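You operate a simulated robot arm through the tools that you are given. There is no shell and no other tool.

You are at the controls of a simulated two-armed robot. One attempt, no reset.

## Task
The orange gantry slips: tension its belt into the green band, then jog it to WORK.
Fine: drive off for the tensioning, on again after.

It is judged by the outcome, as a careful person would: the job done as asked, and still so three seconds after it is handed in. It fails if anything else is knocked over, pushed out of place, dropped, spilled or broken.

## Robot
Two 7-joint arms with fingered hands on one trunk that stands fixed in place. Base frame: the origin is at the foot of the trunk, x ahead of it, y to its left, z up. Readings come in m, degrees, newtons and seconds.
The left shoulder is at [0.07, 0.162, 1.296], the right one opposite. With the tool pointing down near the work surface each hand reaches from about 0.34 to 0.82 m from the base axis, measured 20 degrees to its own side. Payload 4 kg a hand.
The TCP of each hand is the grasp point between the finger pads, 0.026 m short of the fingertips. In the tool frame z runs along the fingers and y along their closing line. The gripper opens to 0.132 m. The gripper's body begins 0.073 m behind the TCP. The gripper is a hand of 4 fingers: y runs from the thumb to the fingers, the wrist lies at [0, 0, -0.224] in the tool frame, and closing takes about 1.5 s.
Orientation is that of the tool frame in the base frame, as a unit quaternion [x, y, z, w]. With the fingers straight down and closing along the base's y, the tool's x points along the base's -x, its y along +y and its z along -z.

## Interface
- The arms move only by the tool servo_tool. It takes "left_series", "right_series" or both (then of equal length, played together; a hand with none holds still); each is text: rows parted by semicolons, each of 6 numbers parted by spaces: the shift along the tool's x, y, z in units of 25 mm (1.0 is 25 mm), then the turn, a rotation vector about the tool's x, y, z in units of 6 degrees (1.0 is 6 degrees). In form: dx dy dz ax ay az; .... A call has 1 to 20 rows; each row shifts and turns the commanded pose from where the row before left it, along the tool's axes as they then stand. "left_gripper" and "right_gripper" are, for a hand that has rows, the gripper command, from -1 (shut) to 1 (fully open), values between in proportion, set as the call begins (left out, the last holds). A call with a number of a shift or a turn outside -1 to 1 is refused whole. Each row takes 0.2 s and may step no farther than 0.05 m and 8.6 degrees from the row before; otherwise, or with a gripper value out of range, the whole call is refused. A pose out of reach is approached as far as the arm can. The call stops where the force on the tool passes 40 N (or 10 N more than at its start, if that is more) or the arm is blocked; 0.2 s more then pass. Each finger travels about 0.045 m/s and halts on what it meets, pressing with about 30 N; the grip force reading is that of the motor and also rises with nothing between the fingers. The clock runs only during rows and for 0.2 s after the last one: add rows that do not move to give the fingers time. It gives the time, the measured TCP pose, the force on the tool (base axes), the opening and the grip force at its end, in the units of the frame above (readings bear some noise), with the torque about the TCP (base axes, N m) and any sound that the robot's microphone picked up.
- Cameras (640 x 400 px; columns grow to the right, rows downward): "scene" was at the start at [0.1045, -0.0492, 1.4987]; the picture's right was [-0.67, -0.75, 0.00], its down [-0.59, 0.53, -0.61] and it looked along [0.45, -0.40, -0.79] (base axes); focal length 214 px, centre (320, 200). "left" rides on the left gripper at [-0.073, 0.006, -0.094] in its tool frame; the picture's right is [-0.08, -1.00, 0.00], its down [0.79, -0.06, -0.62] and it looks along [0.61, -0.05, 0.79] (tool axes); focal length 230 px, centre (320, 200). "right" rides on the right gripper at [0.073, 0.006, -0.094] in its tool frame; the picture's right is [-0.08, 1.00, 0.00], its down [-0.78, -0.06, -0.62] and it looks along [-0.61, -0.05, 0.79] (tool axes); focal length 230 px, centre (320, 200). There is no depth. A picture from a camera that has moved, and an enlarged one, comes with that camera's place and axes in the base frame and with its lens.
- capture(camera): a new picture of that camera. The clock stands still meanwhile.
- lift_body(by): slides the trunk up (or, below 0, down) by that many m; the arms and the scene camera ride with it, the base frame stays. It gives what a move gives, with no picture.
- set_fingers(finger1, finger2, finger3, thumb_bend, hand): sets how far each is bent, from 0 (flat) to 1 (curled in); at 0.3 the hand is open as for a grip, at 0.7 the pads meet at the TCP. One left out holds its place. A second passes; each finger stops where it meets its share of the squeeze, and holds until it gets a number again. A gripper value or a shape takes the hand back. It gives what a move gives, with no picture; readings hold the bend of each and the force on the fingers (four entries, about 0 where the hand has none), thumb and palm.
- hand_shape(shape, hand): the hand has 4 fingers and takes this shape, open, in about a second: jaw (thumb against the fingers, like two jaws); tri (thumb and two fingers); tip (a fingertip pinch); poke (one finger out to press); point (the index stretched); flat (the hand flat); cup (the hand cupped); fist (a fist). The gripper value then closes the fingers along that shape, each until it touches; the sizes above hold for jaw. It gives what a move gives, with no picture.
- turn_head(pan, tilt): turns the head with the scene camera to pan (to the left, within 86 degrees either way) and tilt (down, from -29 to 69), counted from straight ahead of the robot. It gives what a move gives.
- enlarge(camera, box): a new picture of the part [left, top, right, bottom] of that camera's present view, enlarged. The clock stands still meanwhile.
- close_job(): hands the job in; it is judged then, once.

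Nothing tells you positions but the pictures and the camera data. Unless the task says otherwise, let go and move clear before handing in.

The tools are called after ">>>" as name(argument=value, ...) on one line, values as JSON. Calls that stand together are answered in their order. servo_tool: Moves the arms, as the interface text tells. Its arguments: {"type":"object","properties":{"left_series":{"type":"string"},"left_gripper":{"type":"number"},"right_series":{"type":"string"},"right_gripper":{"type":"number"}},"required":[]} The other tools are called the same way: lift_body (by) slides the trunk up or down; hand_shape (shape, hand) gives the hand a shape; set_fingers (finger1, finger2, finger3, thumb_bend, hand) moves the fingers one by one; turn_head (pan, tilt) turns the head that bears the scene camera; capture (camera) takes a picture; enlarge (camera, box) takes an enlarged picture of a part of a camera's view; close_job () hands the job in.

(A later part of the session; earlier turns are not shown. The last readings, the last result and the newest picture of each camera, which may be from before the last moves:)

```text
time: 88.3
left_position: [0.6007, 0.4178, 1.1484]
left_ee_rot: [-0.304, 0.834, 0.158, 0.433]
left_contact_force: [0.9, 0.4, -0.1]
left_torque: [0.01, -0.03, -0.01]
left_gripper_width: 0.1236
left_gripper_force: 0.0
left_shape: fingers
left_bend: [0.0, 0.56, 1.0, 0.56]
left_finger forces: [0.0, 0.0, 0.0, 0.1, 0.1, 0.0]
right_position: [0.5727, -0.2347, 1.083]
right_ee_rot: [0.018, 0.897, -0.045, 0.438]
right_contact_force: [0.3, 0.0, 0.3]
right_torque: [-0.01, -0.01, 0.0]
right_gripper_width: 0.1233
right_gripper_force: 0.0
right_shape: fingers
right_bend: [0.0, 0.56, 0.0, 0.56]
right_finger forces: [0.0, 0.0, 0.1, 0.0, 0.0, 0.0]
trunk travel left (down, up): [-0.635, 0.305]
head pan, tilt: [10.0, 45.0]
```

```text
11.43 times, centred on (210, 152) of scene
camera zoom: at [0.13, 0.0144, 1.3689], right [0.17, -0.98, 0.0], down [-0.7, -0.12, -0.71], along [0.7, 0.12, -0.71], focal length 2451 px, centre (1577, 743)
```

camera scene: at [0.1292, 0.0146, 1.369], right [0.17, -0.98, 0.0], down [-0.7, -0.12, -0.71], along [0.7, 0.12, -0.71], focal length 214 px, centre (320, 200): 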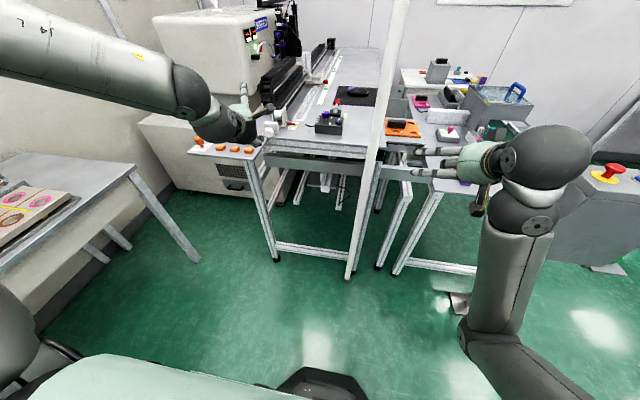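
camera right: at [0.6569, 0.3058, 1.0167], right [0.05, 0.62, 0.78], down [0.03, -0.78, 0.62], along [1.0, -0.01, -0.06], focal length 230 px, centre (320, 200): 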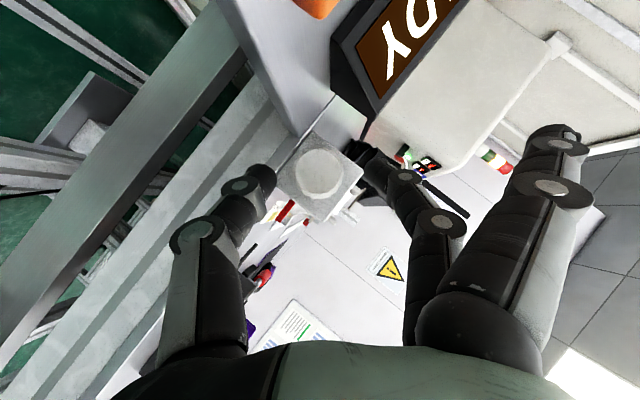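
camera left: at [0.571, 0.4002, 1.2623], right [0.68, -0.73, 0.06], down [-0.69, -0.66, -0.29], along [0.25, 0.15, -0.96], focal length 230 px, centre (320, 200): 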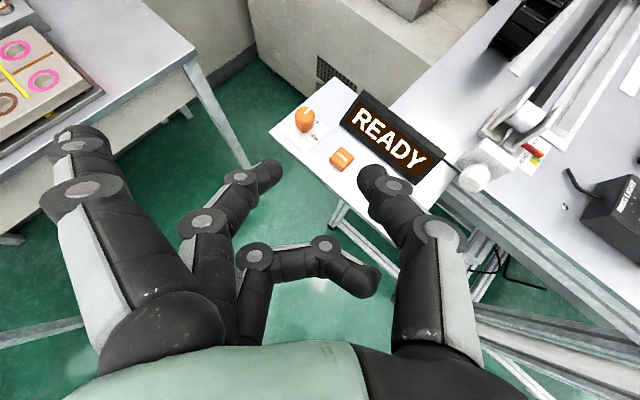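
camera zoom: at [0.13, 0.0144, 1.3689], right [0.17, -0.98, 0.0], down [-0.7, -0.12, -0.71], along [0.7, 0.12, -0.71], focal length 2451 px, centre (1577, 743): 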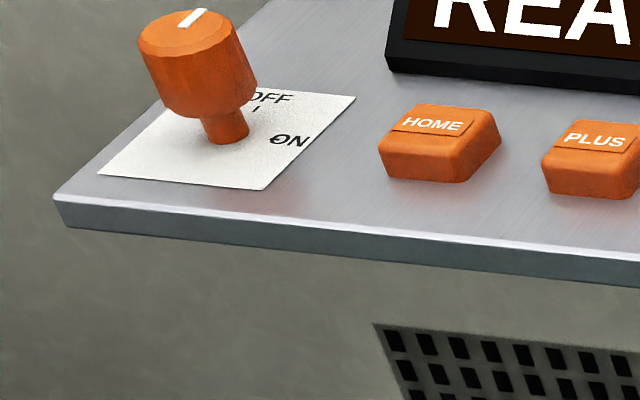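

The switch cap is at about (0.712, 0.537), top z 1.003, radius 13 mm. I'll yaw the hand to heading 60° and go to a standoff 8 cm from it.

>>> servo_tool(left_series="0 0 0 -0.819 0 -0.574; 0 0 0 -0.819 0 -0.574; 0 0 0 -0.819 0 -0.574; 0 0 0 -0.273 0 -0.191; 0.236 -0.245 0.837 0 0 0; 0.236 -0.245 0.837 0 0 0; 0.236 -0.245 0.837 0 0 0; 0.236 -0.245 0.837 0 0 0; 0.236 -0.245 0.837 0 0 0; 0.236 -0.245 0.837 0 0 0")

>>> set_fingers(hand="left", finger2=0.58, thumb_bend=0.58)

>>> capture(camera="left")

>>> capture(camera="scene")

```text
time: 90.5
left_position: [0.6645, 0.5276, 1.0333]
left_ee_rot: [-0.443, 0.769, 0.231, 0.399]
left_contact_force: [0.3, 0.1, -0.4]
left_torque: [-0.01, -0.01, -0.03]
left_gripper_width: 0.1242
left_gripper_force: 0.0
left_shape: fingers
left_bend: [0.0, 0.56, 1.0, 0.56]
left_finger forces: [0.0, 0.1, 0.1, 0.0, 0.0, 0.1]
left hand out of reach, approached as far as the arm can: row 2, 3, 4
right_position: [0.5722, -0.2352, 1.0831]
right_ee_rot: [0.017, 0.897, -0.045, 0.439]
right_contact_force: [0.2, 0.3, -0.3]
right_torque: [-0.01, 0.0, -0.01]
right_gripper_width: 0.1232
right_gripper_force: 0.0
right_shape: fingers
right_bend: [0.0, 0.56, 0.0, 0.56]
right_finger forces: [0.1, 0.0, 0.0, 0.1, 0.0, 0.0]
trunk travel left (down, up): [-0.635, 0.305]
head pan, tilt: [10.0, 45.0]
```

```text
time: 91.5
left_position: [0.664, 0.5277, 1.0339]
left_ee_rot: [-0.444, 0.768, 0.231, 0.399]
left_contact_force: [0.8, -0.5, 0.1]
left_torque: [0.01, 0.02, 0.0]
left_gripper_width: 0.123
left_gripper_force: 0.0
left_shape: fingers
left_bend: [0.0, 0.57, 1.0, 0.57]
left_finger forces: [0.0, 0.1, 0.0, 0.0, 0.1, 0.1]
right_position: [0.5724, -0.2356, 1.0836]
right_ee_rot: [0.018, 0.897, -0.046, 0.438]
right_contact_force: [0.1, 0.3, 0.9]
right_torque: [0.0, 0.04, -0.02]
right_gripper_width: 0.1232
right_gripper_force: 0.0
right_shape: fingers
right_bend: [0.0, 0.56, 0.0, 0.56]
right_finger forces: [0.0, 0.0, 0.0, 0.0, 0.0, 0.0]
trunk travel left (down, up): [-0.635, 0.305]
head pan, tilt: [10.0, 45.0]
```

```text
taken
camera left: at [0.6421, 0.4989, 1.1483], right [0.89, -0.46, 0.06], down [-0.42, -0.86, -0.29], along [0.19, 0.23, -0.96], focal length 230 px, centre (320, 200)
```

left: 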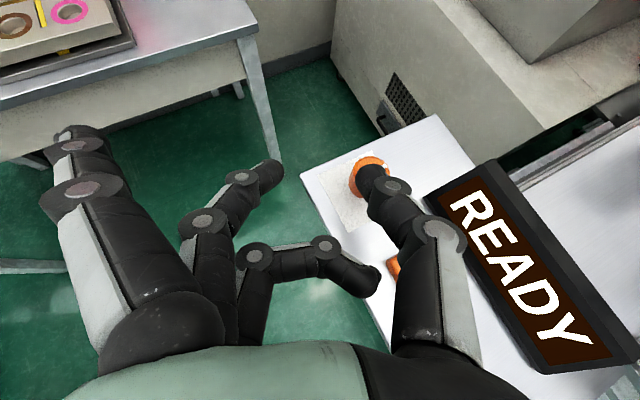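

```text
taken
camera scene: at [0.1292, 0.0147, 1.369], right [0.17, -0.98, 0.0], down [-0.7, -0.12, -0.71], along [0.7, 0.12, -0.71], focal length 214 px, centre (320, 200)
```

scene: 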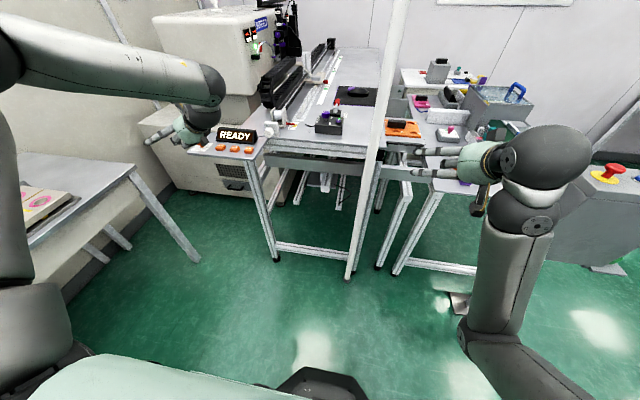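

The arm settled a bit to the left of plan, with the thumb just above the cap but not touching. I raise by 2.5 cm, shift sideways to centre on the cap and look.

>>> servo_tool(left_series="-0.819 0 -0.574 0 0 0; 0 -0.728 0 0 0 0; 0 -0.728 0 0 0 0")

>>> capture(camera="left")

```text
time: 92.3
left_position: [0.6969, 0.5097, 1.0587]
left_ee_rot: [-0.444, 0.768, 0.232, 0.398]
left_contact_force: [0.0, 0.5, 0.2]
left_torque: [-0.01, -0.01, -0.02]
left_gripper_width: 0.123
left_gripper_force: 0.1
left_shape: fingers
left_bend: [0.0, 0.57, 1.0, 0.57]
left_finger forces: [0.0, 0.1, 0.1, 0.0, 0.0, 0.0]
right_position: [0.5737, -0.2355, 1.0838]
right_ee_rot: [0.017, 0.897, -0.045, 0.439]
right_contact_force: [0.1, -0.3, -0.1]
right_torque: [-0.02, 0.0, 0.0]
right_gripper_width: 0.1235
right_gripper_force: 0.1
right_shape: fingers
right_bend: [0.0, 0.56, 0.0, 0.56]
right_finger forces: [0.1, 0.0, 0.0, 0.0, 0.0, 0.0]
trunk travel left (down, up): [-0.635, 0.305]
head pan, tilt: [10.0, 45.0]
```

```text
taken
camera left: at [0.6745, 0.4819, 1.1726], right [0.89, -0.46, 0.06], down [-0.42, -0.86, -0.29], along [0.18, 0.23, -0.96], focal length 230 px, centre (320, 200)
```

left: 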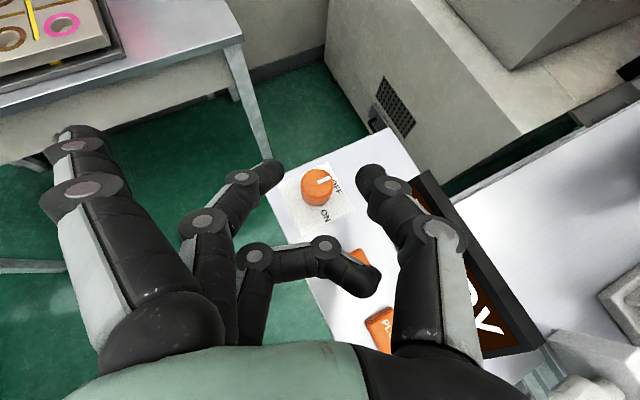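

The cap is centred between finger and thumb. I descend in steps.

>>> servo_tool(left_series="0.467 0.007 0.661 0 0 0; 0.467 0.007 0.661 0 0 0")

>>> enlarge(camera="left", box=[220, 120, 420, 260])

>>> enlarge(camera="scene", box=[130, 90, 270, 170])

```text
time: 92.9
left_position: [0.7021, 0.5207, 1.0204]
left_ee_rot: [-0.444, 0.769, 0.23, 0.399]
left_contact_force: [0.3, 0.4, 1.0]
left_torque: [0.01, 0.0, -0.01]
left_gripper_width: 0.123
left_gripper_force: 0.0
left_shape: fingers
left_bend: [0.0, 0.57, 1.0, 0.57]
left_finger forces: [0.0, 0.1, 0.0, 0.1, 0.1, 0.1]
right_position: [0.5724, -0.2362, 1.0846]
right_ee_rot: [0.018, 0.897, -0.046, 0.439]
right_contact_force: [0.3, -0.2, 0.3]
right_torque: [-0.01, 0.04, 0.04]
right_gripper_width: 0.1235
right_gripper_force: 0.1
right_shape: fingers
right_bend: [0.0, 0.56, 0.0, 0.56]
right_finger forces: [0.0, 0.1, 0.0, 0.0, 0.0, 0.0]
trunk travel left (down, up): [-0.635, 0.305]
head pan, tilt: [10.0, 45.0]
```

```text
2.86 times, centred on (320, 190) of left
camera zoom: at [0.6802, 0.4937, 1.1346], right [0.89, -0.46, 0.06], down [-0.42, -0.86, -0.29], along [0.19, 0.23, -0.96], focal length 657 px, centre (320, 229)
```

zoom: 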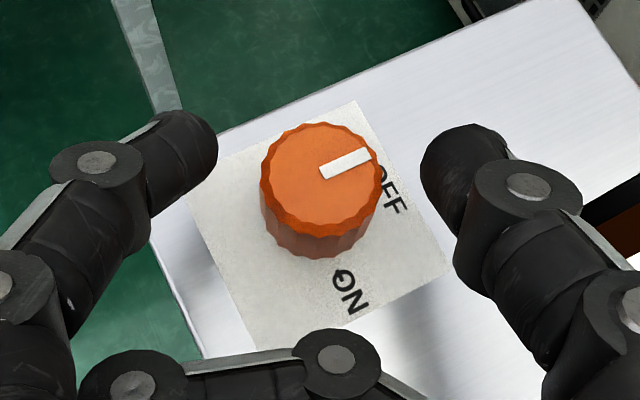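

```text
4.57 times, centred on (200, 130) of scene
camera zoom: at [0.1293, 0.0149, 1.369], right [0.17, -0.98, 0.0], down [-0.7, -0.12, -0.71], along [0.7, 0.12, -0.71], focal length 980 px, centre (869, 520)
```

zoom: 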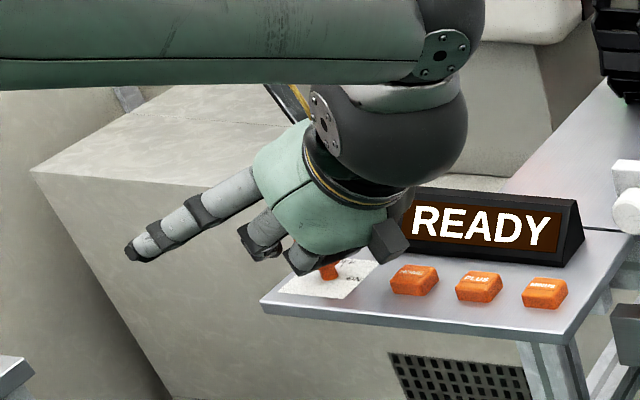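

Centred perfectly. I descend the last 2 cm and close the pinch on the cap.

>>> servo_tool(left_series="0.467 0.007 0.661 0 0 0")

>>> set_fingers(hand="left", finger2=0.75, thumb_bend=0.75)

>>> enlarge(camera="left", box=[220, 120, 420, 260])

```text
time: 93.3
left_position: [0.7059, 0.5283, 1.0006]
left_ee_rot: [-0.444, 0.768, 0.231, 0.399]
left_contact_force: [-0.5, 0.3, -0.7]
left_torque: [0.0, 0.01, 0.01]
left_gripper_width: 0.1231
left_gripper_force: 0.1
left_shape: fingers
left_bend: [0.0, 0.57, 1.0, 0.57]
left_finger forces: [0.0, 0.0, 0.0, 0.0, 0.0, 0.0]
right_position: [0.5726, -0.2355, 1.0838]
right_ee_rot: [0.017, 0.898, -0.045, 0.438]
right_contact_force: [-0.5, 0.7, -0.1]
right_torque: [0.03, -0.02, 0.03]
right_gripper_width: 0.1231
right_gripper_force: 0.0
right_shape: fingers
right_bend: [0.0, 0.56, 0.0, 0.56]
right_finger forces: [0.1, 0.1, 0.0, 0.0, 0.1, 0.0]
trunk travel left (down, up): [-0.635, 0.305]
head pan, tilt: [10.0, 45.0]
```

```text
time: 94.3
left_position: [0.7074, 0.5272, 1.0024]
left_ee_rot: [-0.444, 0.769, 0.231, 0.399]
left_contact_force: [9.5, 2.9, 0.1]
left_torque: [0.03, -0.08, -0.01]
left_gripper_width: 0.1101
left_gripper_force: 11.4
left_shape: fingers
left_bend: [0.0, 0.67, 1.0, 0.67]
left_finger forces: [0.0, 7.6, 0.1, 0.0, 15.5, 0.1]
right_position: [0.5736, -0.2359, 1.0833]
right_ee_rot: [0.017, 0.898, -0.045, 0.438]
right_contact_force: [0.1, -0.1, 0.3]
right_torque: [0.0, -0.01, -0.02]
right_gripper_width: 0.1234
right_gripper_force: 0.1
right_shape: fingers
right_bend: [0.0, 0.56, 0.0, 0.56]
right_finger forces: [0.0, 0.0, 0.0, 0.1, 0.0, 0.1]
trunk travel left (down, up): [-0.635, 0.305]
head pan, tilt: [10.0, 45.0]
```

```text
2.86 times, centred on (320, 190) of left
camera zoom: at [0.6847, 0.5, 1.1147], right [0.89, -0.46, 0.06], down [-0.43, -0.86, -0.29], along [0.19, 0.23, -0.96], focal length 657 px, centre (320, 229)
```

zoom: 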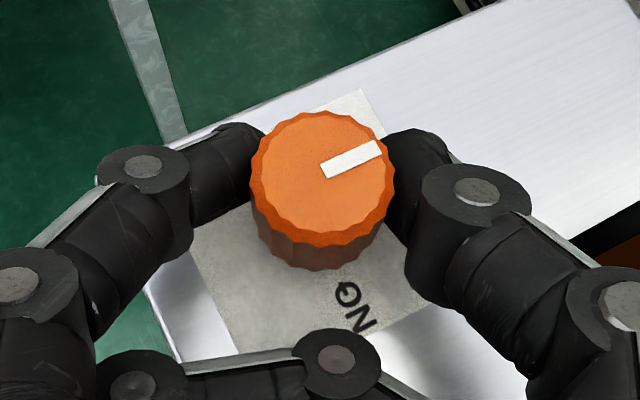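

Firm pinch on the cap. I turn it clockwise (toward ON) about its own axis, first 36°.

>>> servo_tool(left_series="0 0.044 0 0.819 0 0.574; 0 0.044 0 0.819 0 0.574; 0 0.044 0 0.819 0 0.574; 0 0.044 0 0.819 0 0.574; 0 0.044 0 0.819 0 0.574; 0 0.044 0 0.819 0 0.574")

>>> enlarge(camera="left", box=[220, 120, 420, 260])

```text
time: 95.7
left_position: [0.7039, 0.5321, 1.0004]
left_ee_rot: [-0.184, 0.868, 0.096, 0.451]
left_contact_force: [17.1, 8.2, 0.8]
left_torque: [0.09, -0.19, 0.27]
left_gripper_width: 0.1103
left_gripper_force: 13.2
left_shape: fingers
left_bend: [0.0, 0.69, 1.0, 0.67]
left_finger forces: [0.1, 7.9, 0.0, 0.0, 18.4, 0.0]
right_position: [0.5743, -0.2349, 1.0837]
right_ee_rot: [0.018, 0.898, -0.046, 0.437]
right_contact_force: [0.0, 0.0, -0.7]
right_torque: [0.02, 0.01, -0.01]
right_gripper_width: 0.1233
right_gripper_force: 0.1
right_shape: fingers
right_bend: [0.0, 0.56, 0.0, 0.56]
right_finger forces: [0.0, 0.0, 0.0, 0.1, 0.0, 0.1]
trunk travel left (down, up): [-0.635, 0.305]
head pan, tilt: [10.0, 45.0]
```

```text
2.86 times, centred on (320, 190) of left
camera zoom: at [0.6696, 0.5231, 1.1144], right [0.45, -0.89, 0.06], down [-0.85, -0.44, -0.29], along [0.29, 0.07, -0.96], focal length 657 px, centre (320, 229)
```

zoom: 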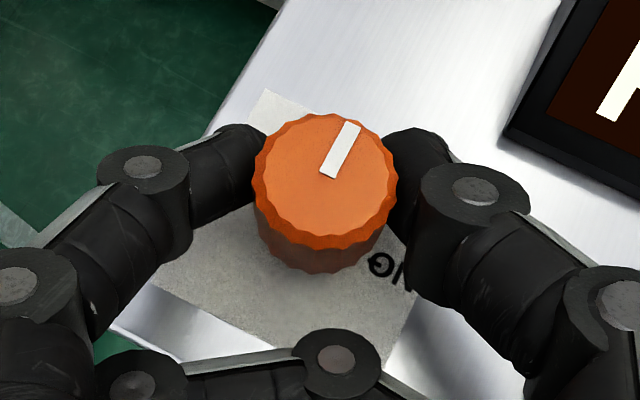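

The fingers slid around the cap: the index is still at OFF, so this light pinch is too weak for the switch. I'll release, lift 5 cm, return to heading 60°, and use the fingertip shape with the full gripper squeeze instead.

>>> set_fingers(hand="left", finger2=0.57, thumb_bend=0.57)

>>> servo_tool(left_series="-0.819 0 -0.574 0 0 0; -0.819 0 -0.574 0 0 0; 0 -0.044 0 -0.819 0 -0.574; 0 -0.044 0 -0.819 0 -0.574; 0 -0.044 0 -0.819 0 -0.574; 0 -0.044 0 -0.819 0 -0.574; 0 -0.044 0 -0.819 0 -0.574; 0 -0.044 0 -0.819 0 -0.574")

>>> hand_shape(shape="tip", hand="left")

>>> servo_tool(left_series="0 0 0 0 0 0; 0 0 0 0 0 0; 0 0 0 0 0 0; 0 0 0 0 0 0; 0 0 0 0 0 0; 0 0 0 0 0 0", left_gripper=-0.3)

>>> capture(camera="left")

>>> enlarge(camera="scene", box=[130, 90, 270, 170])

```text
time: 96.7
left_position: [0.701, 0.5313, 1.0008]
left_ee_rot: [-0.186, 0.868, 0.097, 0.45]
left_contact_force: [0.1, 0.7, -1.3]
left_torque: [-0.05, 0.01, 0.01]
left_gripper_width: 0.1238
left_gripper_force: 0.0
left_shape: fingers
left_bend: [0.0, 0.56, 1.0, 0.56]
left_finger forces: [0.0, 0.0, 0.0, 0.0, 0.0, 0.0]
right_position: [0.572, -0.2351, 1.0824]
right_ee_rot: [0.018, 0.897, -0.046, 0.438]
right_contact_force: [-0.3, 0.2, -0.3]
right_torque: [-0.01, -0.02, -0.01]
right_gripper_width: 0.1232
right_gripper_force: 0.1
right_shape: fingers
right_bend: [0.0, 0.56, 0.0, 0.56]
right_finger forces: [0.0, 0.0, 0.1, 0.1, 0.0, 0.0]
trunk travel left (down, up): [-0.635, 0.305]
head pan, tilt: [10.0, 45.0]
```

```text
time: 98.5
left_position: [0.7072, 0.5265, 1.0503]
left_ee_rot: [-0.445, 0.768, 0.232, 0.398]
left_contact_force: [-0.1, 0.0, 0.3]
left_torque: [-0.01, 0.02, 0.0]
left_gripper_width: 0.1238
left_gripper_force: 0.1
left_shape: fingers
left_bend: [0.0, 0.56, 1.0, 0.56]
left_finger forces: [0.1, 0.0, 0.0, 0.0, 0.0, 0.1]
right_position: [0.5736, -0.2353, 1.0839]
right_ee_rot: [0.017, 0.897, -0.045, 0.439]
right_contact_force: [0.1, 1.0, -0.7]
right_torque: [-0.02, 0.05, -0.01]
right_gripper_width: 0.1234
right_gripper_force: 0.0
right_shape: fingers
right_bend: [0.0, 0.56, 0.0, 0.56]
right_finger forces: [0.1, 0.0, 0.0, 0.0, 0.0, 0.0]
trunk travel left (down, up): [-0.635, 0.305]
head pan, tilt: [10.0, 45.0]
```

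```text
time: 99.4
left_position: [0.7045, 0.5263, 1.0508]
left_ee_rot: [-0.443, 0.769, 0.23, 0.399]
left_contact_force: [0.8, 0.2, -1.1]
left_torque: [0.0, 0.0, -0.01]
left_gripper_width: 0.1318
left_gripper_force: 0.0
left_shape: tip
left_bend: [0.0, 0.3, 0.0, 0.3]
left_finger forces: [0.1, 0.0, 0.0, 0.0, 0.0, 0.0]
right_position: [0.5728, -0.2362, 1.0833]
right_ee_rot: [0.017, 0.897, -0.045, 0.439]
right_contact_force: [0.1, -0.5, -0.3]
right_torque: [0.01, 0.01, -0.02]
right_gripper_width: 0.1236
right_gripper_force: 0.1
right_shape: fingers
right_bend: [0.0, 0.56, 0.0, 0.56]
right_finger forces: [0.1, 0.0, 0.0, 0.0, 0.1, 0.0]
trunk travel left (down, up): [-0.635, 0.305]
head pan, tilt: [10.0, 45.0]
```

```text
time: 100.8
left_position: [0.705, 0.5266, 1.0515]
left_ee_rot: [-0.444, 0.768, 0.232, 0.398]
left_contact_force: [-0.6, 0.0, 0.2]
left_torque: [0.0, 0.01, 0.05]
left_gripper_width: 0.0471
left_gripper_force: 0.2
left_shape: tip
left_bend: [0.0, 0.73, 0.0, 0.7]
left_finger forces: [0.0, 0.0, 0.0, 0.1, 0.0, 0.0]
right_position: [0.5712, -0.2355, 1.084]
right_ee_rot: [0.016, 0.897, -0.044, 0.439]
right_contact_force: [0.3, 0.2, -1.0]
right_torque: [-0.02, 0.0, 0.0]
right_gripper_width: 0.1236
right_gripper_force: 0.0
right_shape: fingers
right_bend: [0.0, 0.56, 0.0, 0.56]
right_finger forces: [0.0, 0.0, 0.1, 0.0, 0.0, 0.0]
trunk travel left (down, up): [-0.635, 0.305]
head pan, tilt: [10.0, 45.0]
```

```text
taken
camera left: at [0.6828, 0.4986, 1.1658], right [0.89, -0.46, 0.06], down [-0.42, -0.86, -0.29], along [0.19, 0.23, -0.96], focal length 230 px, centre (320, 200)
```

left: 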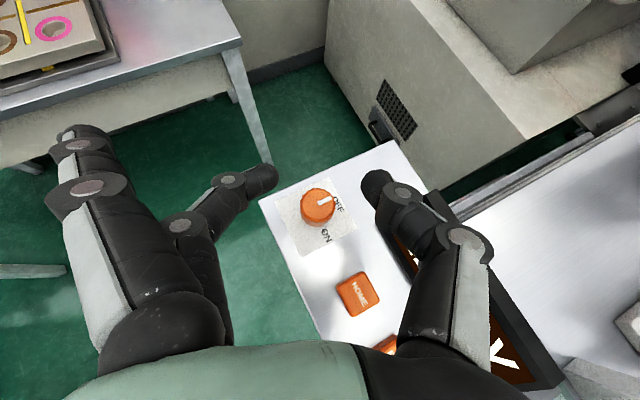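

```text
4.57 times, centred on (200, 130) of scene
camera zoom: at [0.1291, 0.0146, 1.369], right [0.17, -0.98, 0.0], down [-0.7, -0.12, -0.71], along [0.7, 0.12, -0.71], focal length 980 px, centre (869, 520)
```

zoom: 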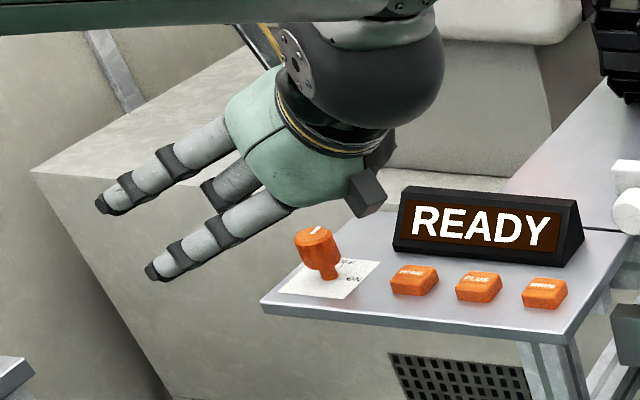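

The squeeze-type pinch is ready, cap centred, and the two flat fingers lie off the panel. I descend and close with full squeeze.

>>> servo_tool(left_series="0.532 -0.012 0.404 0 0 0; 0.532 -0.012 0.404 0 0 0; 0.532 -0.012 0.404 0 0 0")

>>> servo_tool(left_series="0 0 0 0 0 0; 0 0 0 0 0 0; 0 0 0 0 0 0; 0 0 0 0 0 0; 0 0 0 0 0 0; 0 0 0 0 0 0", left_gripper=-1.0)

>>> enlarge(camera="left", box=[220, 120, 420, 260])

>>> enlarge(camera="scene", box=[130, 90, 270, 170])

```text
time: 101.6
left_position: [0.7082, 0.5268, 1.0005]
left_ee_rot: [-0.443, 0.769, 0.231, 0.4]
left_contact_force: [0.4, -0.5, 0.3]
left_torque: [0.0, 0.02, 0.0]
left_gripper_width: 0.0468
left_gripper_force: 0.0
left_shape: tip
left_bend: [0.0, 0.73, 0.0, 0.7]
left_finger forces: [0.0, 0.2, 0.0, 0.0, 0.0, 0.0]
right_position: [0.5736, -0.2368, 1.083]
right_ee_rot: [0.017, 0.897, -0.045, 0.439]
right_contact_force: [0.5, 0.1, 0.2]
right_torque: [0.02, -0.02, -0.01]
right_gripper_width: 0.1235
right_gripper_force: 0.1
right_shape: fingers
right_bend: [0.0, 0.56, 0.0, 0.56]
right_finger forces: [0.0, 0.1, 0.0, 0.0, 0.1, 0.0]
trunk travel left (down, up): [-0.635, 0.305]
head pan, tilt: [10.0, 45.0]
```

```text
time: 103.0
left_position: [0.7075, 0.5288, 1.0015]
left_ee_rot: [-0.444, 0.769, 0.23, 0.399]
left_contact_force: [4.8, 4.9, 1.0]
left_torque: [0.06, -0.04, -0.04]
left_gripper_width: 0.0181
left_gripper_force: 30.4
left_shape: tip
left_bend: [0.26, 0.73, 0.26, 0.71]
left_finger forces: [0.1, 26.2, 0.1, 0.0, 26.7, 0.0]
right_position: [0.5727, -0.235, 1.0835]
right_ee_rot: [0.017, 0.898, -0.046, 0.438]
right_contact_force: [-0.1, 0.0, 0.2]
right_torque: [-0.01, 0.03, -0.02]
right_gripper_width: 0.1232
right_gripper_force: 0.1
right_shape: fingers
right_bend: [0.0, 0.56, 0.0, 0.56]
right_finger forces: [0.1, 0.0, 0.0, 0.1, 0.1, 0.0]
trunk travel left (down, up): [-0.635, 0.305]
head pan, tilt: [10.0, 45.0]
```

```text
2.86 times, centred on (320, 190) of left
camera zoom: at [0.6854, 0.5004, 1.1152], right [0.89, -0.46, 0.06], down [-0.42, -0.86, -0.29], along [0.19, 0.23, -0.96], focal length 657 px, centre (320, 229)
```

zoom: 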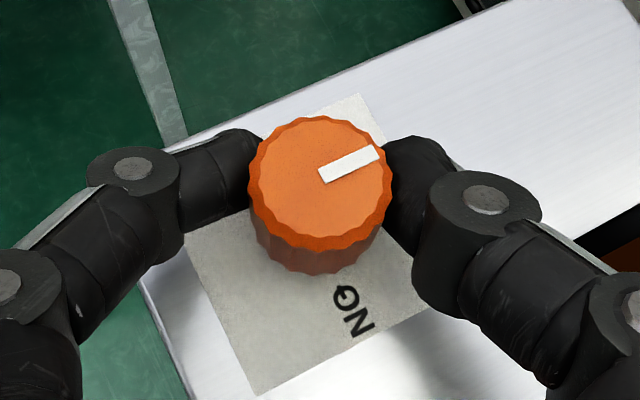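

```text
4.57 times, centred on (200, 130) of scene
camera zoom: at [0.1298, 0.0156, 1.369], right [0.17, -0.98, 0.0], down [-0.7, -0.12, -0.71], along [0.7, 0.12, -0.71], focal length 980 px, centre (869, 520)
```

zoom: 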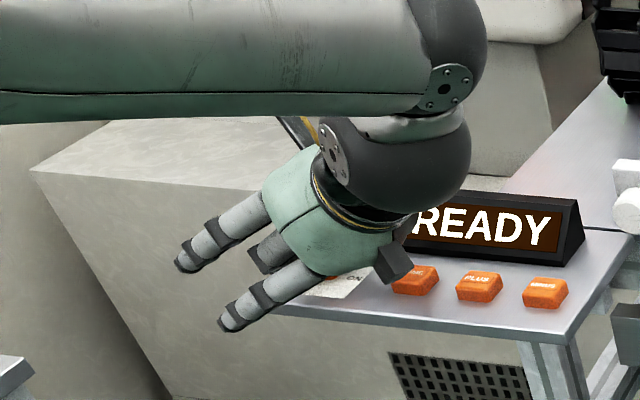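

The squeeze is now 26 N per side. I turn clockwise 36° and check the index.

>>> servo_tool(left_series="0 0.044 0 0.819 0 0.574; 0 0.044 0 0.819 0 0.574; 0 0.044 0 0.819 0 0.574; 0 0.044 0 0.819 0 0.574; 0 0.044 0 0.819 0 0.574; 0 0.044 0 0.819 0 0.574")

>>> enlarge(camera="left", box=[220, 120, 420, 260])

```text
time: 104.4
left_position: [0.7074, 0.5338, 1.0018]
left_ee_rot: [-0.185, 0.867, 0.095, 0.452]
left_contact_force: [24.0, 18.7, 3.7]
left_torque: [0.16, -0.25, 0.47]
left_gripper_width: 0.0163
left_gripper_force: 30.1
left_shape: tip
left_bend: [0.26, 0.74, 0.26, 0.7]
left_finger forces: [0.0, 23.4, 0.1, 0.0, 32.7, 0.0]
right_position: [0.5747, -0.2323, 1.0838]
right_ee_rot: [0.017, 0.898, -0.047, 0.437]
right_contact_force: [0.1, -0.5, 0.5]
right_torque: [-0.01, 0.01, 0.0]
right_gripper_width: 0.1234
right_gripper_force: 0.0
right_shape: fingers
right_bend: [0.0, 0.56, 0.0, 0.56]
right_finger forces: [0.0, 0.0, 0.0, 0.1, 0.0, 0.0]
trunk travel left (down, up): [-0.635, 0.305]
head pan, tilt: [10.0, 45.0]
```

```text
2.86 times, centred on (320, 190) of left
camera zoom: at [0.6726, 0.5254, 1.1152], right [0.45, -0.89, 0.07], down [-0.85, -0.45, -0.29], along [0.29, 0.07, -0.95], focal length 657 px, centre (320, 229)
```

zoom: 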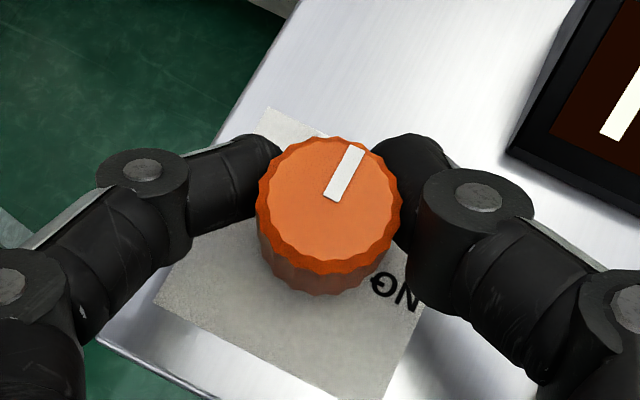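

Still no rotation although about 0.4 N·m was applied: clockwise appears to be against a stop. Before forcing anything, I test the other direction gently (36° counter-clockwise, back toward my starting heading) and watch the index.

>>> servo_tool(left_series="0 -0.03 0 -0.819 0 -0.574; 0 -0.03 0 -0.819 0 -0.574; 0 -0.03 0 -0.819 0 -0.574; 0 -0.03 0 -0.819 0 -0.574")

>>> enlarge(camera="left", box=[220, 120, 420, 260])

>>> enlarge(camera="scene", box=[130, 90, 270, 170])

```text
time: 105.4
left_position: [0.7068, 0.5325, 1.0031]
left_ee_rot: [-0.363, 0.809, 0.188, 0.421]
left_contact_force: [23.5, 18.3, 10.8]
left_torque: [0.31, -0.35, 0.0]
left_gripper_width: 0.0148
left_gripper_force: 29.7
left_shape: tip
left_bend: [0.26, 0.73, 0.26, 0.7]
left_finger forces: [0.0, 27.4, 0.0, 0.0, 32.6, 0.0]
right_position: [0.5749, -0.2339, 1.0832]
right_ee_rot: [0.017, 0.898, -0.046, 0.437]
right_contact_force: [-0.5, -0.1, 0.3]
right_torque: [0.0, 0.0, 0.0]
right_gripper_width: 0.1235
right_gripper_force: 0.1
right_shape: fingers
right_bend: [0.0, 0.56, 0.0, 0.56]
right_finger forces: [0.0, 0.0, 0.0, 0.0, 0.1, 0.0]
trunk travel left (down, up): [-0.635, 0.305]
head pan, tilt: [10.0, 45.0]
```

```text
2.86 times, centred on (320, 190) of left
camera zoom: at [0.6786, 0.5095, 1.1151], right [0.77, -0.63, 0.06], down [-0.59, -0.75, -0.29], along [0.23, 0.19, -0.95], focal length 657 px, centre (320, 229)
```

zoom: 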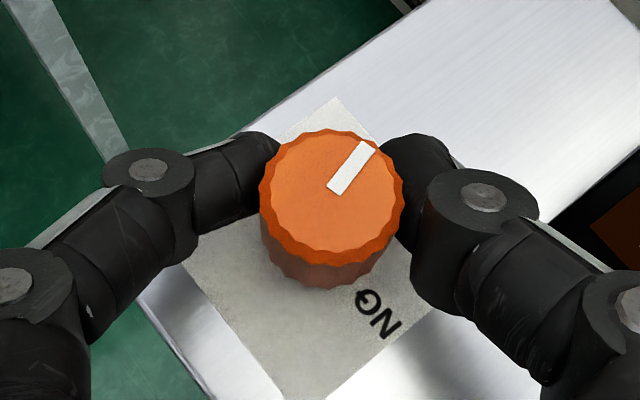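

```text
4.57 times, centred on (200, 130) of scene
camera zoom: at [0.1317, 0.0166, 1.3688], right [0.17, -0.98, 0.0], down [-0.7, -0.12, -0.71], along [0.69, 0.12, -0.71], focal length 980 px, centre (869, 520)
```

zoom: 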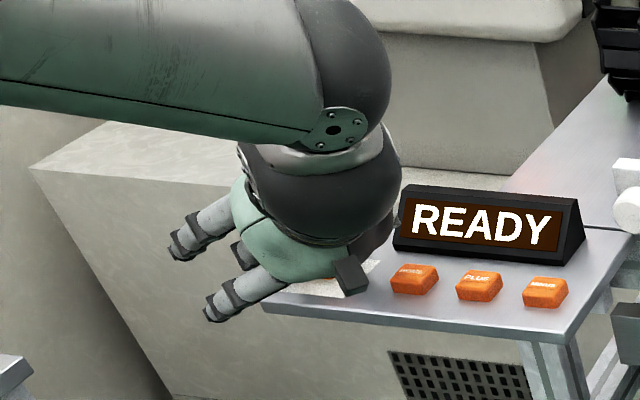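

The index now seems to have swung counter-clockwise by some 15°, so it turns freely that way. I continue counter-clockwise to heading 60° and look again to be sure.

>>> servo_tool(left_series="0 -0.03 0 -0.819 0 -0.574; 0 -0.03 0 -0.819 0 -0.574")

>>> enlarge(camera="left", box=[220, 120, 420, 260])

```text
time: 106.0
left_position: [0.706, 0.5318, 1.0011]
left_ee_rot: [-0.445, 0.767, 0.232, 0.4]
left_contact_force: [18.9, 19.8, 11.6]
left_torque: [0.31, -0.29, 0.02]
left_gripper_width: 0.0145
left_gripper_force: 30.0
left_shape: tip
left_bend: [0.26, 0.73, 0.26, 0.7]
left_finger forces: [0.1, 26.8, 0.0, 0.0, 33.2, 0.1]
right_position: [0.5734, -0.2337, 1.0831]
right_ee_rot: [0.017, 0.898, -0.046, 0.438]
right_contact_force: [0.3, -0.4, 0.0]
right_torque: [0.01, 0.02, 0.02]
right_gripper_width: 0.1233
right_gripper_force: 0.0
right_shape: fingers
right_bend: [0.0, 0.56, 0.0, 0.56]
right_finger forces: [0.1, 0.1, 0.0, 0.0, 0.0, 0.0]
trunk travel left (down, up): [-0.635, 0.305]
head pan, tilt: [10.0, 45.0]
```

```text
2.86 times, centred on (320, 190) of left
camera zoom: at [0.6842, 0.5038, 1.115], right [0.89, -0.46, 0.06], down [-0.42, -0.86, -0.29], along [0.19, 0.23, -0.96], focal length 657 px, centre (320, 229)
```

zoom: 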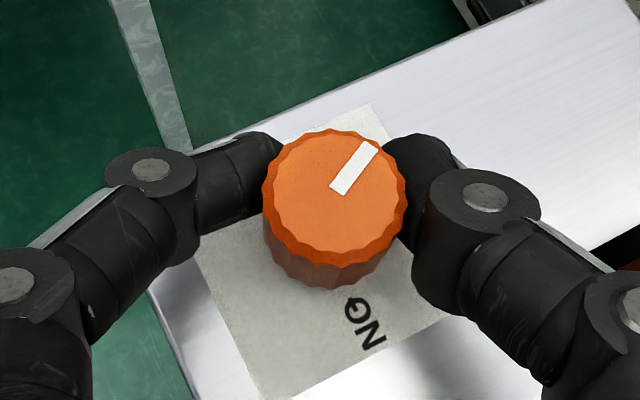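

Now it is clear: the index moved from 0° to about 33° counter-clockwise with my hand, so the switch only turns counter-clockwise from where it stood. I'll release, lift, and return to regrip from the other side while watching the display for what the position means.

>>> servo_tool(left_series="0 0 0 0 0 0; 0 0 0 0 0 0; 0 0 0 0 0 0; 0 0 0 0 0 0; -0.819 0 -0.574 0 0 0; -0.819 0 -0.574 0 0 0", left_gripper=-0.3)

>>> enlarge(camera="left", box=[220, 120, 420, 260])

>>> enlarge(camera="scene", box=[130, 90, 270, 170])

```text
time: 107.4
left_position: [0.7042, 0.5284, 1.0518]
left_ee_rot: [-0.444, 0.768, 0.232, 0.399]
left_contact_force: [1.4, 0.2, -0.3]
left_torque: [0.0, 0.0, -0.03]
left_gripper_width: 0.0455
left_gripper_force: 0.2
left_shape: tip
left_bend: [0.0, 0.74, 0.0, 0.7]
left_finger forces: [0.0, 0.1, 0.1, 0.1, 0.0, 0.0]
right_position: [0.5722, -0.2357, 1.085]
right_ee_rot: [0.017, 0.897, -0.045, 0.439]
right_contact_force: [-0.2, 1.0, 0.7]
right_torque: [0.02, 0.0, 0.01]
right_gripper_width: 0.1235
right_gripper_force: 0.0
right_shape: fingers
right_bend: [0.0, 0.56, 0.0, 0.56]
right_finger forces: [0.1, 0.0, 0.0, 0.1, 0.1, 0.0]
trunk travel left (down, up): [-0.635, 0.305]
head pan, tilt: [10.0, 45.0]
```

```text
2.86 times, centred on (320, 190) of left
camera zoom: at [0.6824, 0.501, 1.1656], right [0.89, -0.46, 0.06], down [-0.42, -0.86, -0.29], along [0.19, 0.23, -0.96], focal length 657 px, centre (320, 229)
```

zoom: 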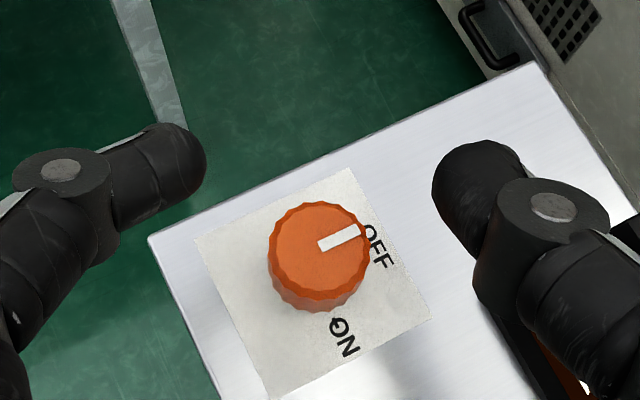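

```text
4.57 times, centred on (200, 130) of scene
camera zoom: at [0.1287, 0.0145, 1.369], right [0.17, -0.98, 0.0], down [-0.7, -0.12, -0.71], along [0.7, 0.12, -0.71], focal length 980 px, centre (869, 520)
```

zoom: 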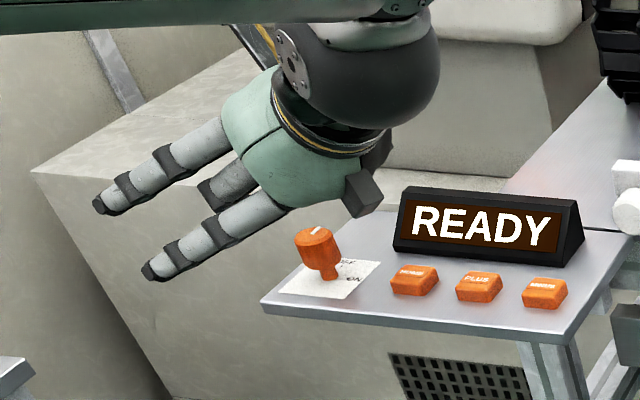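

Interesting: on release the index sprang back to OFF, so this is a snap switch that must be carried past its midpoint. I'll come around clockwise to heading –12° so that I can turn it counter-clockwise by more than 70° in one stroke.

>>> servo_tool(left_series="0 0.044 0 0.819 0 0.574; 0 0.044 0 0.819 0 0.574; 0 0.044 0 0.819 0 0.574; 0 0.044 0 0.819 0 0.574; 0 0.044 0 0.819 0 0.574; 0 0.044 0 0.819 0 0.574; 0 0.044 0 0.819 0 0.574; 0 0.044 0 0.819 0 0.574; 0 0.044 0 0.819 0 0.574; 0 0.044 0 0.819 0 0.574; 0 0.044 0 0.819 0 0.574; 0 0.044 0 0.819 0 0.574")

>>> capture(camera="left")

>>> capture(camera="scene")

```text
time: 110.0
left_position: [0.6995, 0.5401, 1.051]
left_ee_rot: [0.093, 0.883, -0.047, 0.459]
left_contact_force: [-0.1, 0.5, 0.2]
left_torque: [0.01, 0.01, 0.03]
left_gripper_width: 0.0457
left_gripper_force: 0.1
left_shape: tip
left_bend: [0.0, 0.74, 0.0, 0.7]
left_finger forces: [0.1, 0.0, 0.1, 0.0, 0.0, 0.0]
right_position: [0.5731, -0.235, 1.0836]
right_ee_rot: [0.017, 0.897, -0.045, 0.439]
right_contact_force: [0.0, 0.2, -0.3]
right_torque: [0.03, 0.01, -0.04]
right_gripper_width: 0.1233
right_gripper_force: 0.1
right_shape: fingers
right_bend: [0.0, 0.56, 0.0, 0.56]
right_finger forces: [0.0, 0.0, 0.0, 0.0, 0.0, 0.1]
trunk travel left (down, up): [-0.635, 0.305]
head pan, tilt: [10.0, 45.0]
```

```text
taken
camera left: at [0.6673, 0.5523, 1.1655], right [-0.16, -0.98, 0.06], down [-0.95, 0.14, -0.29], along [0.27, -0.11, -0.96], focal length 230 px, centre (320, 200)
```

left: 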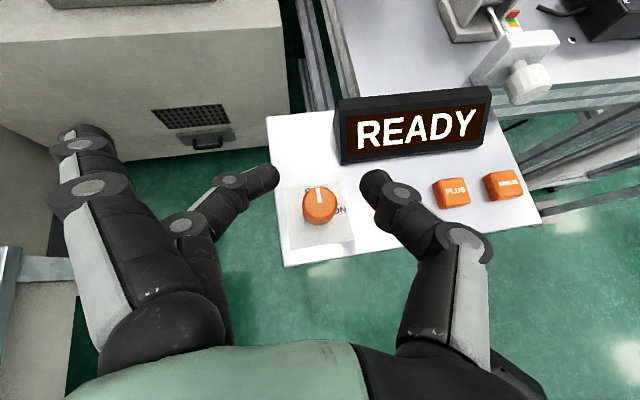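

```text
taken
camera scene: at [0.1294, 0.0152, 1.369], right [0.17, -0.98, 0.0], down [-0.7, -0.12, -0.71], along [0.7, 0.12, -0.71], focal length 214 px, centre (320, 200)
```

scene: 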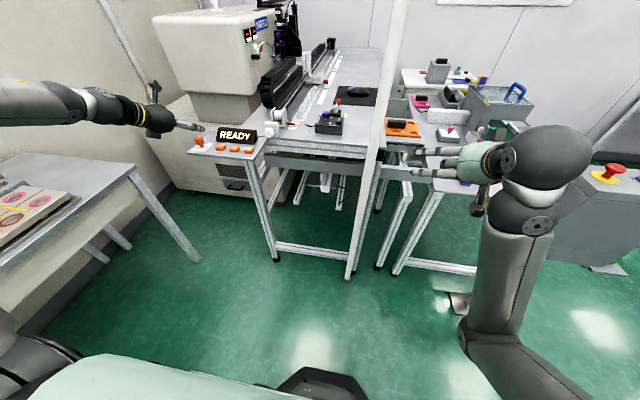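

Heading –12° reached with the cap centred and the thumb clear of HOME. I descend and look closely.

>>> servo_tool(left_series="0.523 -0.027 0.403 0 0 0; 0.523 -0.027 0.403 0 0 0; 0.523 -0.027 0.403 0 0 0")

>>> capture(camera="left")

>>> enlarge(camera="scene", box=[130, 90, 270, 170])

```text
time: 110.8
left_position: [0.7013, 0.5379, 1.0013]
left_ee_rot: [0.091, 0.883, -0.048, 0.459]
left_contact_force: [-1.9, 0.1, -0.2]
left_torque: [0.04, 0.01, 0.01]
left_gripper_width: 0.0462
left_gripper_force: 0.1
left_shape: tip
left_bend: [0.0, 0.74, 0.0, 0.7]
left_finger forces: [0.0, 0.1, 0.1, 0.0, 0.0, 0.1]
right_position: [0.5728, -0.2349, 1.0841]
right_ee_rot: [0.017, 0.897, -0.045, 0.439]
right_contact_force: [0.0, 0.3, -0.2]
right_torque: [-0.03, 0.01, -0.02]
right_gripper_width: 0.1235
right_gripper_force: 0.0
right_shape: fingers
right_bend: [0.0, 0.56, 0.0, 0.56]
right_finger forces: [0.1, 0.0, 0.0, 0.1, 0.0, 0.0]
trunk travel left (down, up): [-0.635, 0.305]
head pan, tilt: [10.0, 45.0]
```

```text
taken
camera left: at [0.6687, 0.5497, 1.1157], right [-0.16, -0.98, 0.06], down [-0.95, 0.14, -0.29], along [0.27, -0.11, -0.96], focal length 230 px, centre (320, 200)
```

left: 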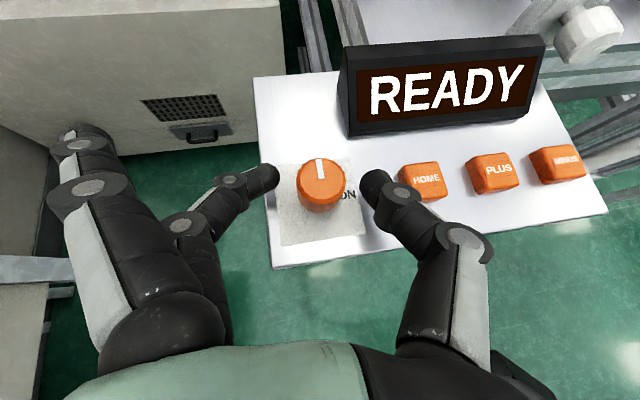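

```text
4.57 times, centred on (200, 130) of scene
camera zoom: at [0.1295, 0.0149, 1.369], right [0.17, -0.98, 0.0], down [-0.7, -0.12, -0.71], along [0.7, 0.12, -0.71], focal length 980 px, centre (869, 520)
```

zoom: 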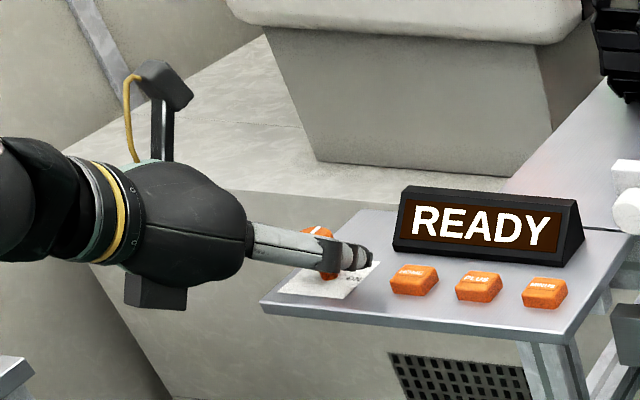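

Position is good, HOME is untouched and clear. I close the squeeze and turn counter-clockwise 36° first, then check.

>>> servo_tool(left_series="0 0 0 0 0 0; 0 0 0 0 0 0; 0 0 0 0 0 0; 0 0 0 0 0 0; 0 0 0 0 0 0; 0 0 0 0 0 0", left_gripper=-1.0)

>>> servo_tool(left_series="0 -0.034 0 -0.819 0 -0.574; 0 -0.034 0 -0.819 0 -0.574; 0 -0.034 0 -0.819 0 -0.574; 0 -0.034 0 -0.819 0 -0.574; 0 -0.034 0 -0.819 0 -0.574; 0 -0.034 0 -0.819 0 -0.574")

>>> capture(camera="left")

```text
time: 112.2
left_position: [0.7008, 0.5368, 1.0012]
left_ee_rot: [0.093, 0.883, -0.049, 0.458]
left_contact_force: [2.9, -1.7, -1.1]
left_torque: [0.03, -0.04, -0.07]
left_gripper_width: 0.0187
left_gripper_force: 30.5
left_shape: tip
left_bend: [0.26, 0.73, 0.26, 0.7]
left_finger forces: [0.0, 26.3, 0.1, 0.1, 27.5, 0.1]
right_position: [0.5726, -0.2363, 1.0837]
right_ee_rot: [0.016, 0.898, -0.044, 0.438]
right_contact_force: [0.0, -0.6, 0.1]
right_torque: [-0.02, 0.0, 0.0]
right_gripper_width: 0.1237
right_gripper_force: 0.1
right_shape: fingers
right_bend: [0.0, 0.56, 0.0, 0.56]
right_finger forces: [0.1, 0.0, 0.0, 0.0, 0.0, 0.0]
trunk travel left (down, up): [-0.635, 0.305]
head pan, tilt: [10.0, 45.0]
```

```text
time: 113.6
left_position: [0.703, 0.5314, 1.0019]
left_ee_rot: [-0.185, 0.867, 0.097, 0.451]
left_contact_force: [5.7, -2.1, 0.5]
left_torque: [0.0, -0.04, -0.11]
left_gripper_width: 0.0188
left_gripper_force: 30.2
left_shape: tip
left_bend: [0.26, 0.73, 0.26, 0.7]
left_finger forces: [0.0, 26.1, 0.0, 0.0, 30.6, 0.0]
right_position: [0.5717, -0.2373, 1.0829]
right_ee_rot: [0.017, 0.898, -0.045, 0.438]
right_contact_force: [-0.2, -0.7, 0.3]
right_torque: [0.0, -0.02, 0.01]
right_gripper_width: 0.1235
right_gripper_force: 0.1
right_shape: fingers
right_bend: [0.0, 0.56, 0.0, 0.56]
right_finger forces: [0.0, 0.1, 0.0, 0.0, 0.0, 0.1]
trunk travel left (down, up): [-0.635, 0.305]
head pan, tilt: [10.0, 45.0]
```

```text
taken
camera left: at [0.6689, 0.5218, 1.1159], right [0.45, -0.89, 0.06], down [-0.85, -0.45, -0.29], along [0.28, 0.08, -0.96], focal length 230 px, centre (320, 200)
```

left: 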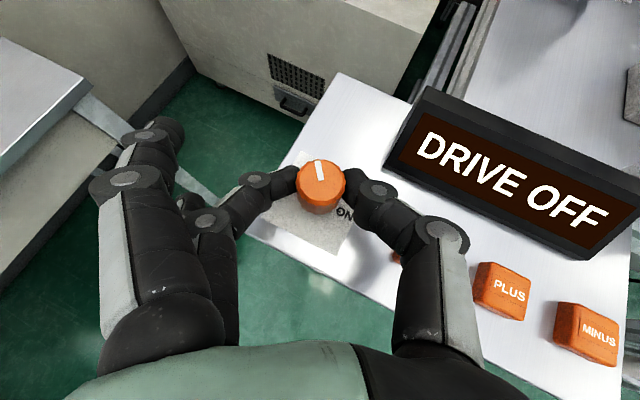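

The display now says DRIVE OFF: so the position I found it in was ON, despite the printed labels, and my earlier tensioning was done with the drive still on. I'll make that right: finish switching OFF, then back the tension off and set it again with the drive off. Continue the turn 36° more.

>>> servo_tool(left_series="0 -0.034 0 -0.819 0 -0.574; 0 -0.034 0 -0.819 0 -0.574; 0 -0.034 0 -0.819 0 -0.574; 0 -0.034 0 -0.819 0 -0.574; 0 -0.034 0 -0.819 0 -0.574; 0 -0.034 0 -0.819 0 -0.574")

>>> capture(camera="left")

>>> enlarge(camera="left", box=[220, 120, 420, 260])

```text
time: 115.0
left_position: [0.7057, 0.5271, 1.0021]
left_ee_rot: [-0.444, 0.768, 0.231, 0.399]
left_contact_force: [8.1, 2.6, 1.8]
left_torque: [0.05, -0.06, -0.03]
left_gripper_width: 0.0183
left_gripper_force: 29.4
left_shape: tip
left_bend: [0.26, 0.73, 0.26, 0.7]
left_finger forces: [0.0, 25.7, 0.0, 0.0, 31.9, 0.0]
right_position: [0.5735, -0.2355, 1.0825]
right_ee_rot: [0.016, 0.898, -0.044, 0.438]
right_contact_force: [0.8, -0.2, 0.3]
right_torque: [0.0, 0.01, -0.02]
right_gripper_width: 0.1235
right_gripper_force: 0.1
right_shape: fingers
right_bend: [0.0, 0.56, 0.0, 0.56]
right_finger forces: [0.0, 0.1, 0.0, 0.0, 0.1, 0.0]
trunk travel left (down, up): [-0.635, 0.305]
head pan, tilt: [10.0, 45.0]
```

```text
taken
camera left: at [0.6841, 0.4998, 1.1158], right [0.89, -0.46, 0.06], down [-0.42, -0.86, -0.29], along [0.19, 0.23, -0.96], focal length 230 px, centre (320, 200)
```

left: 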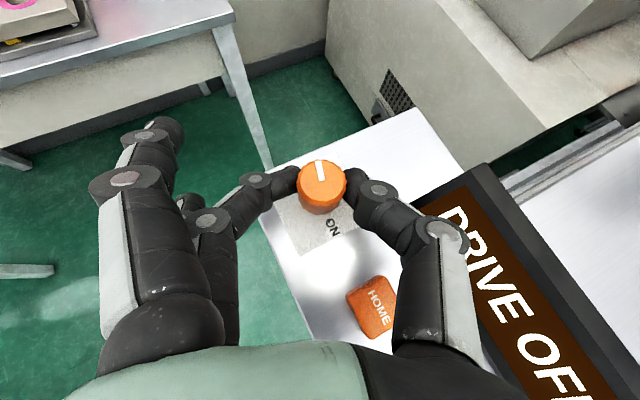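

```text
2.86 times, centred on (320, 190) of left
camera zoom: at [0.6841, 0.4998, 1.1158], right [0.89, -0.46, 0.06], down [-0.42, -0.86, -0.29], along [0.19, 0.23, -0.96], focal length 657 px, centre (320, 229)
```

zoom: 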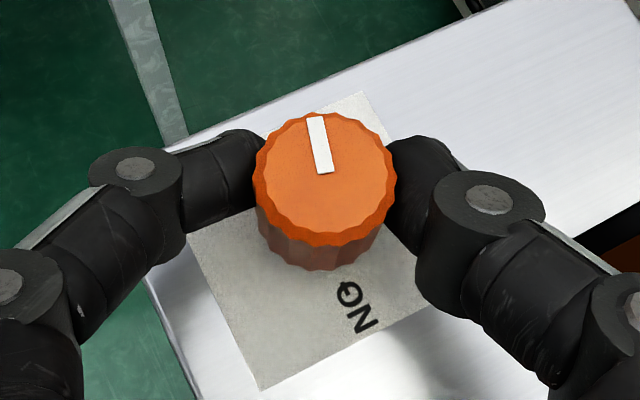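

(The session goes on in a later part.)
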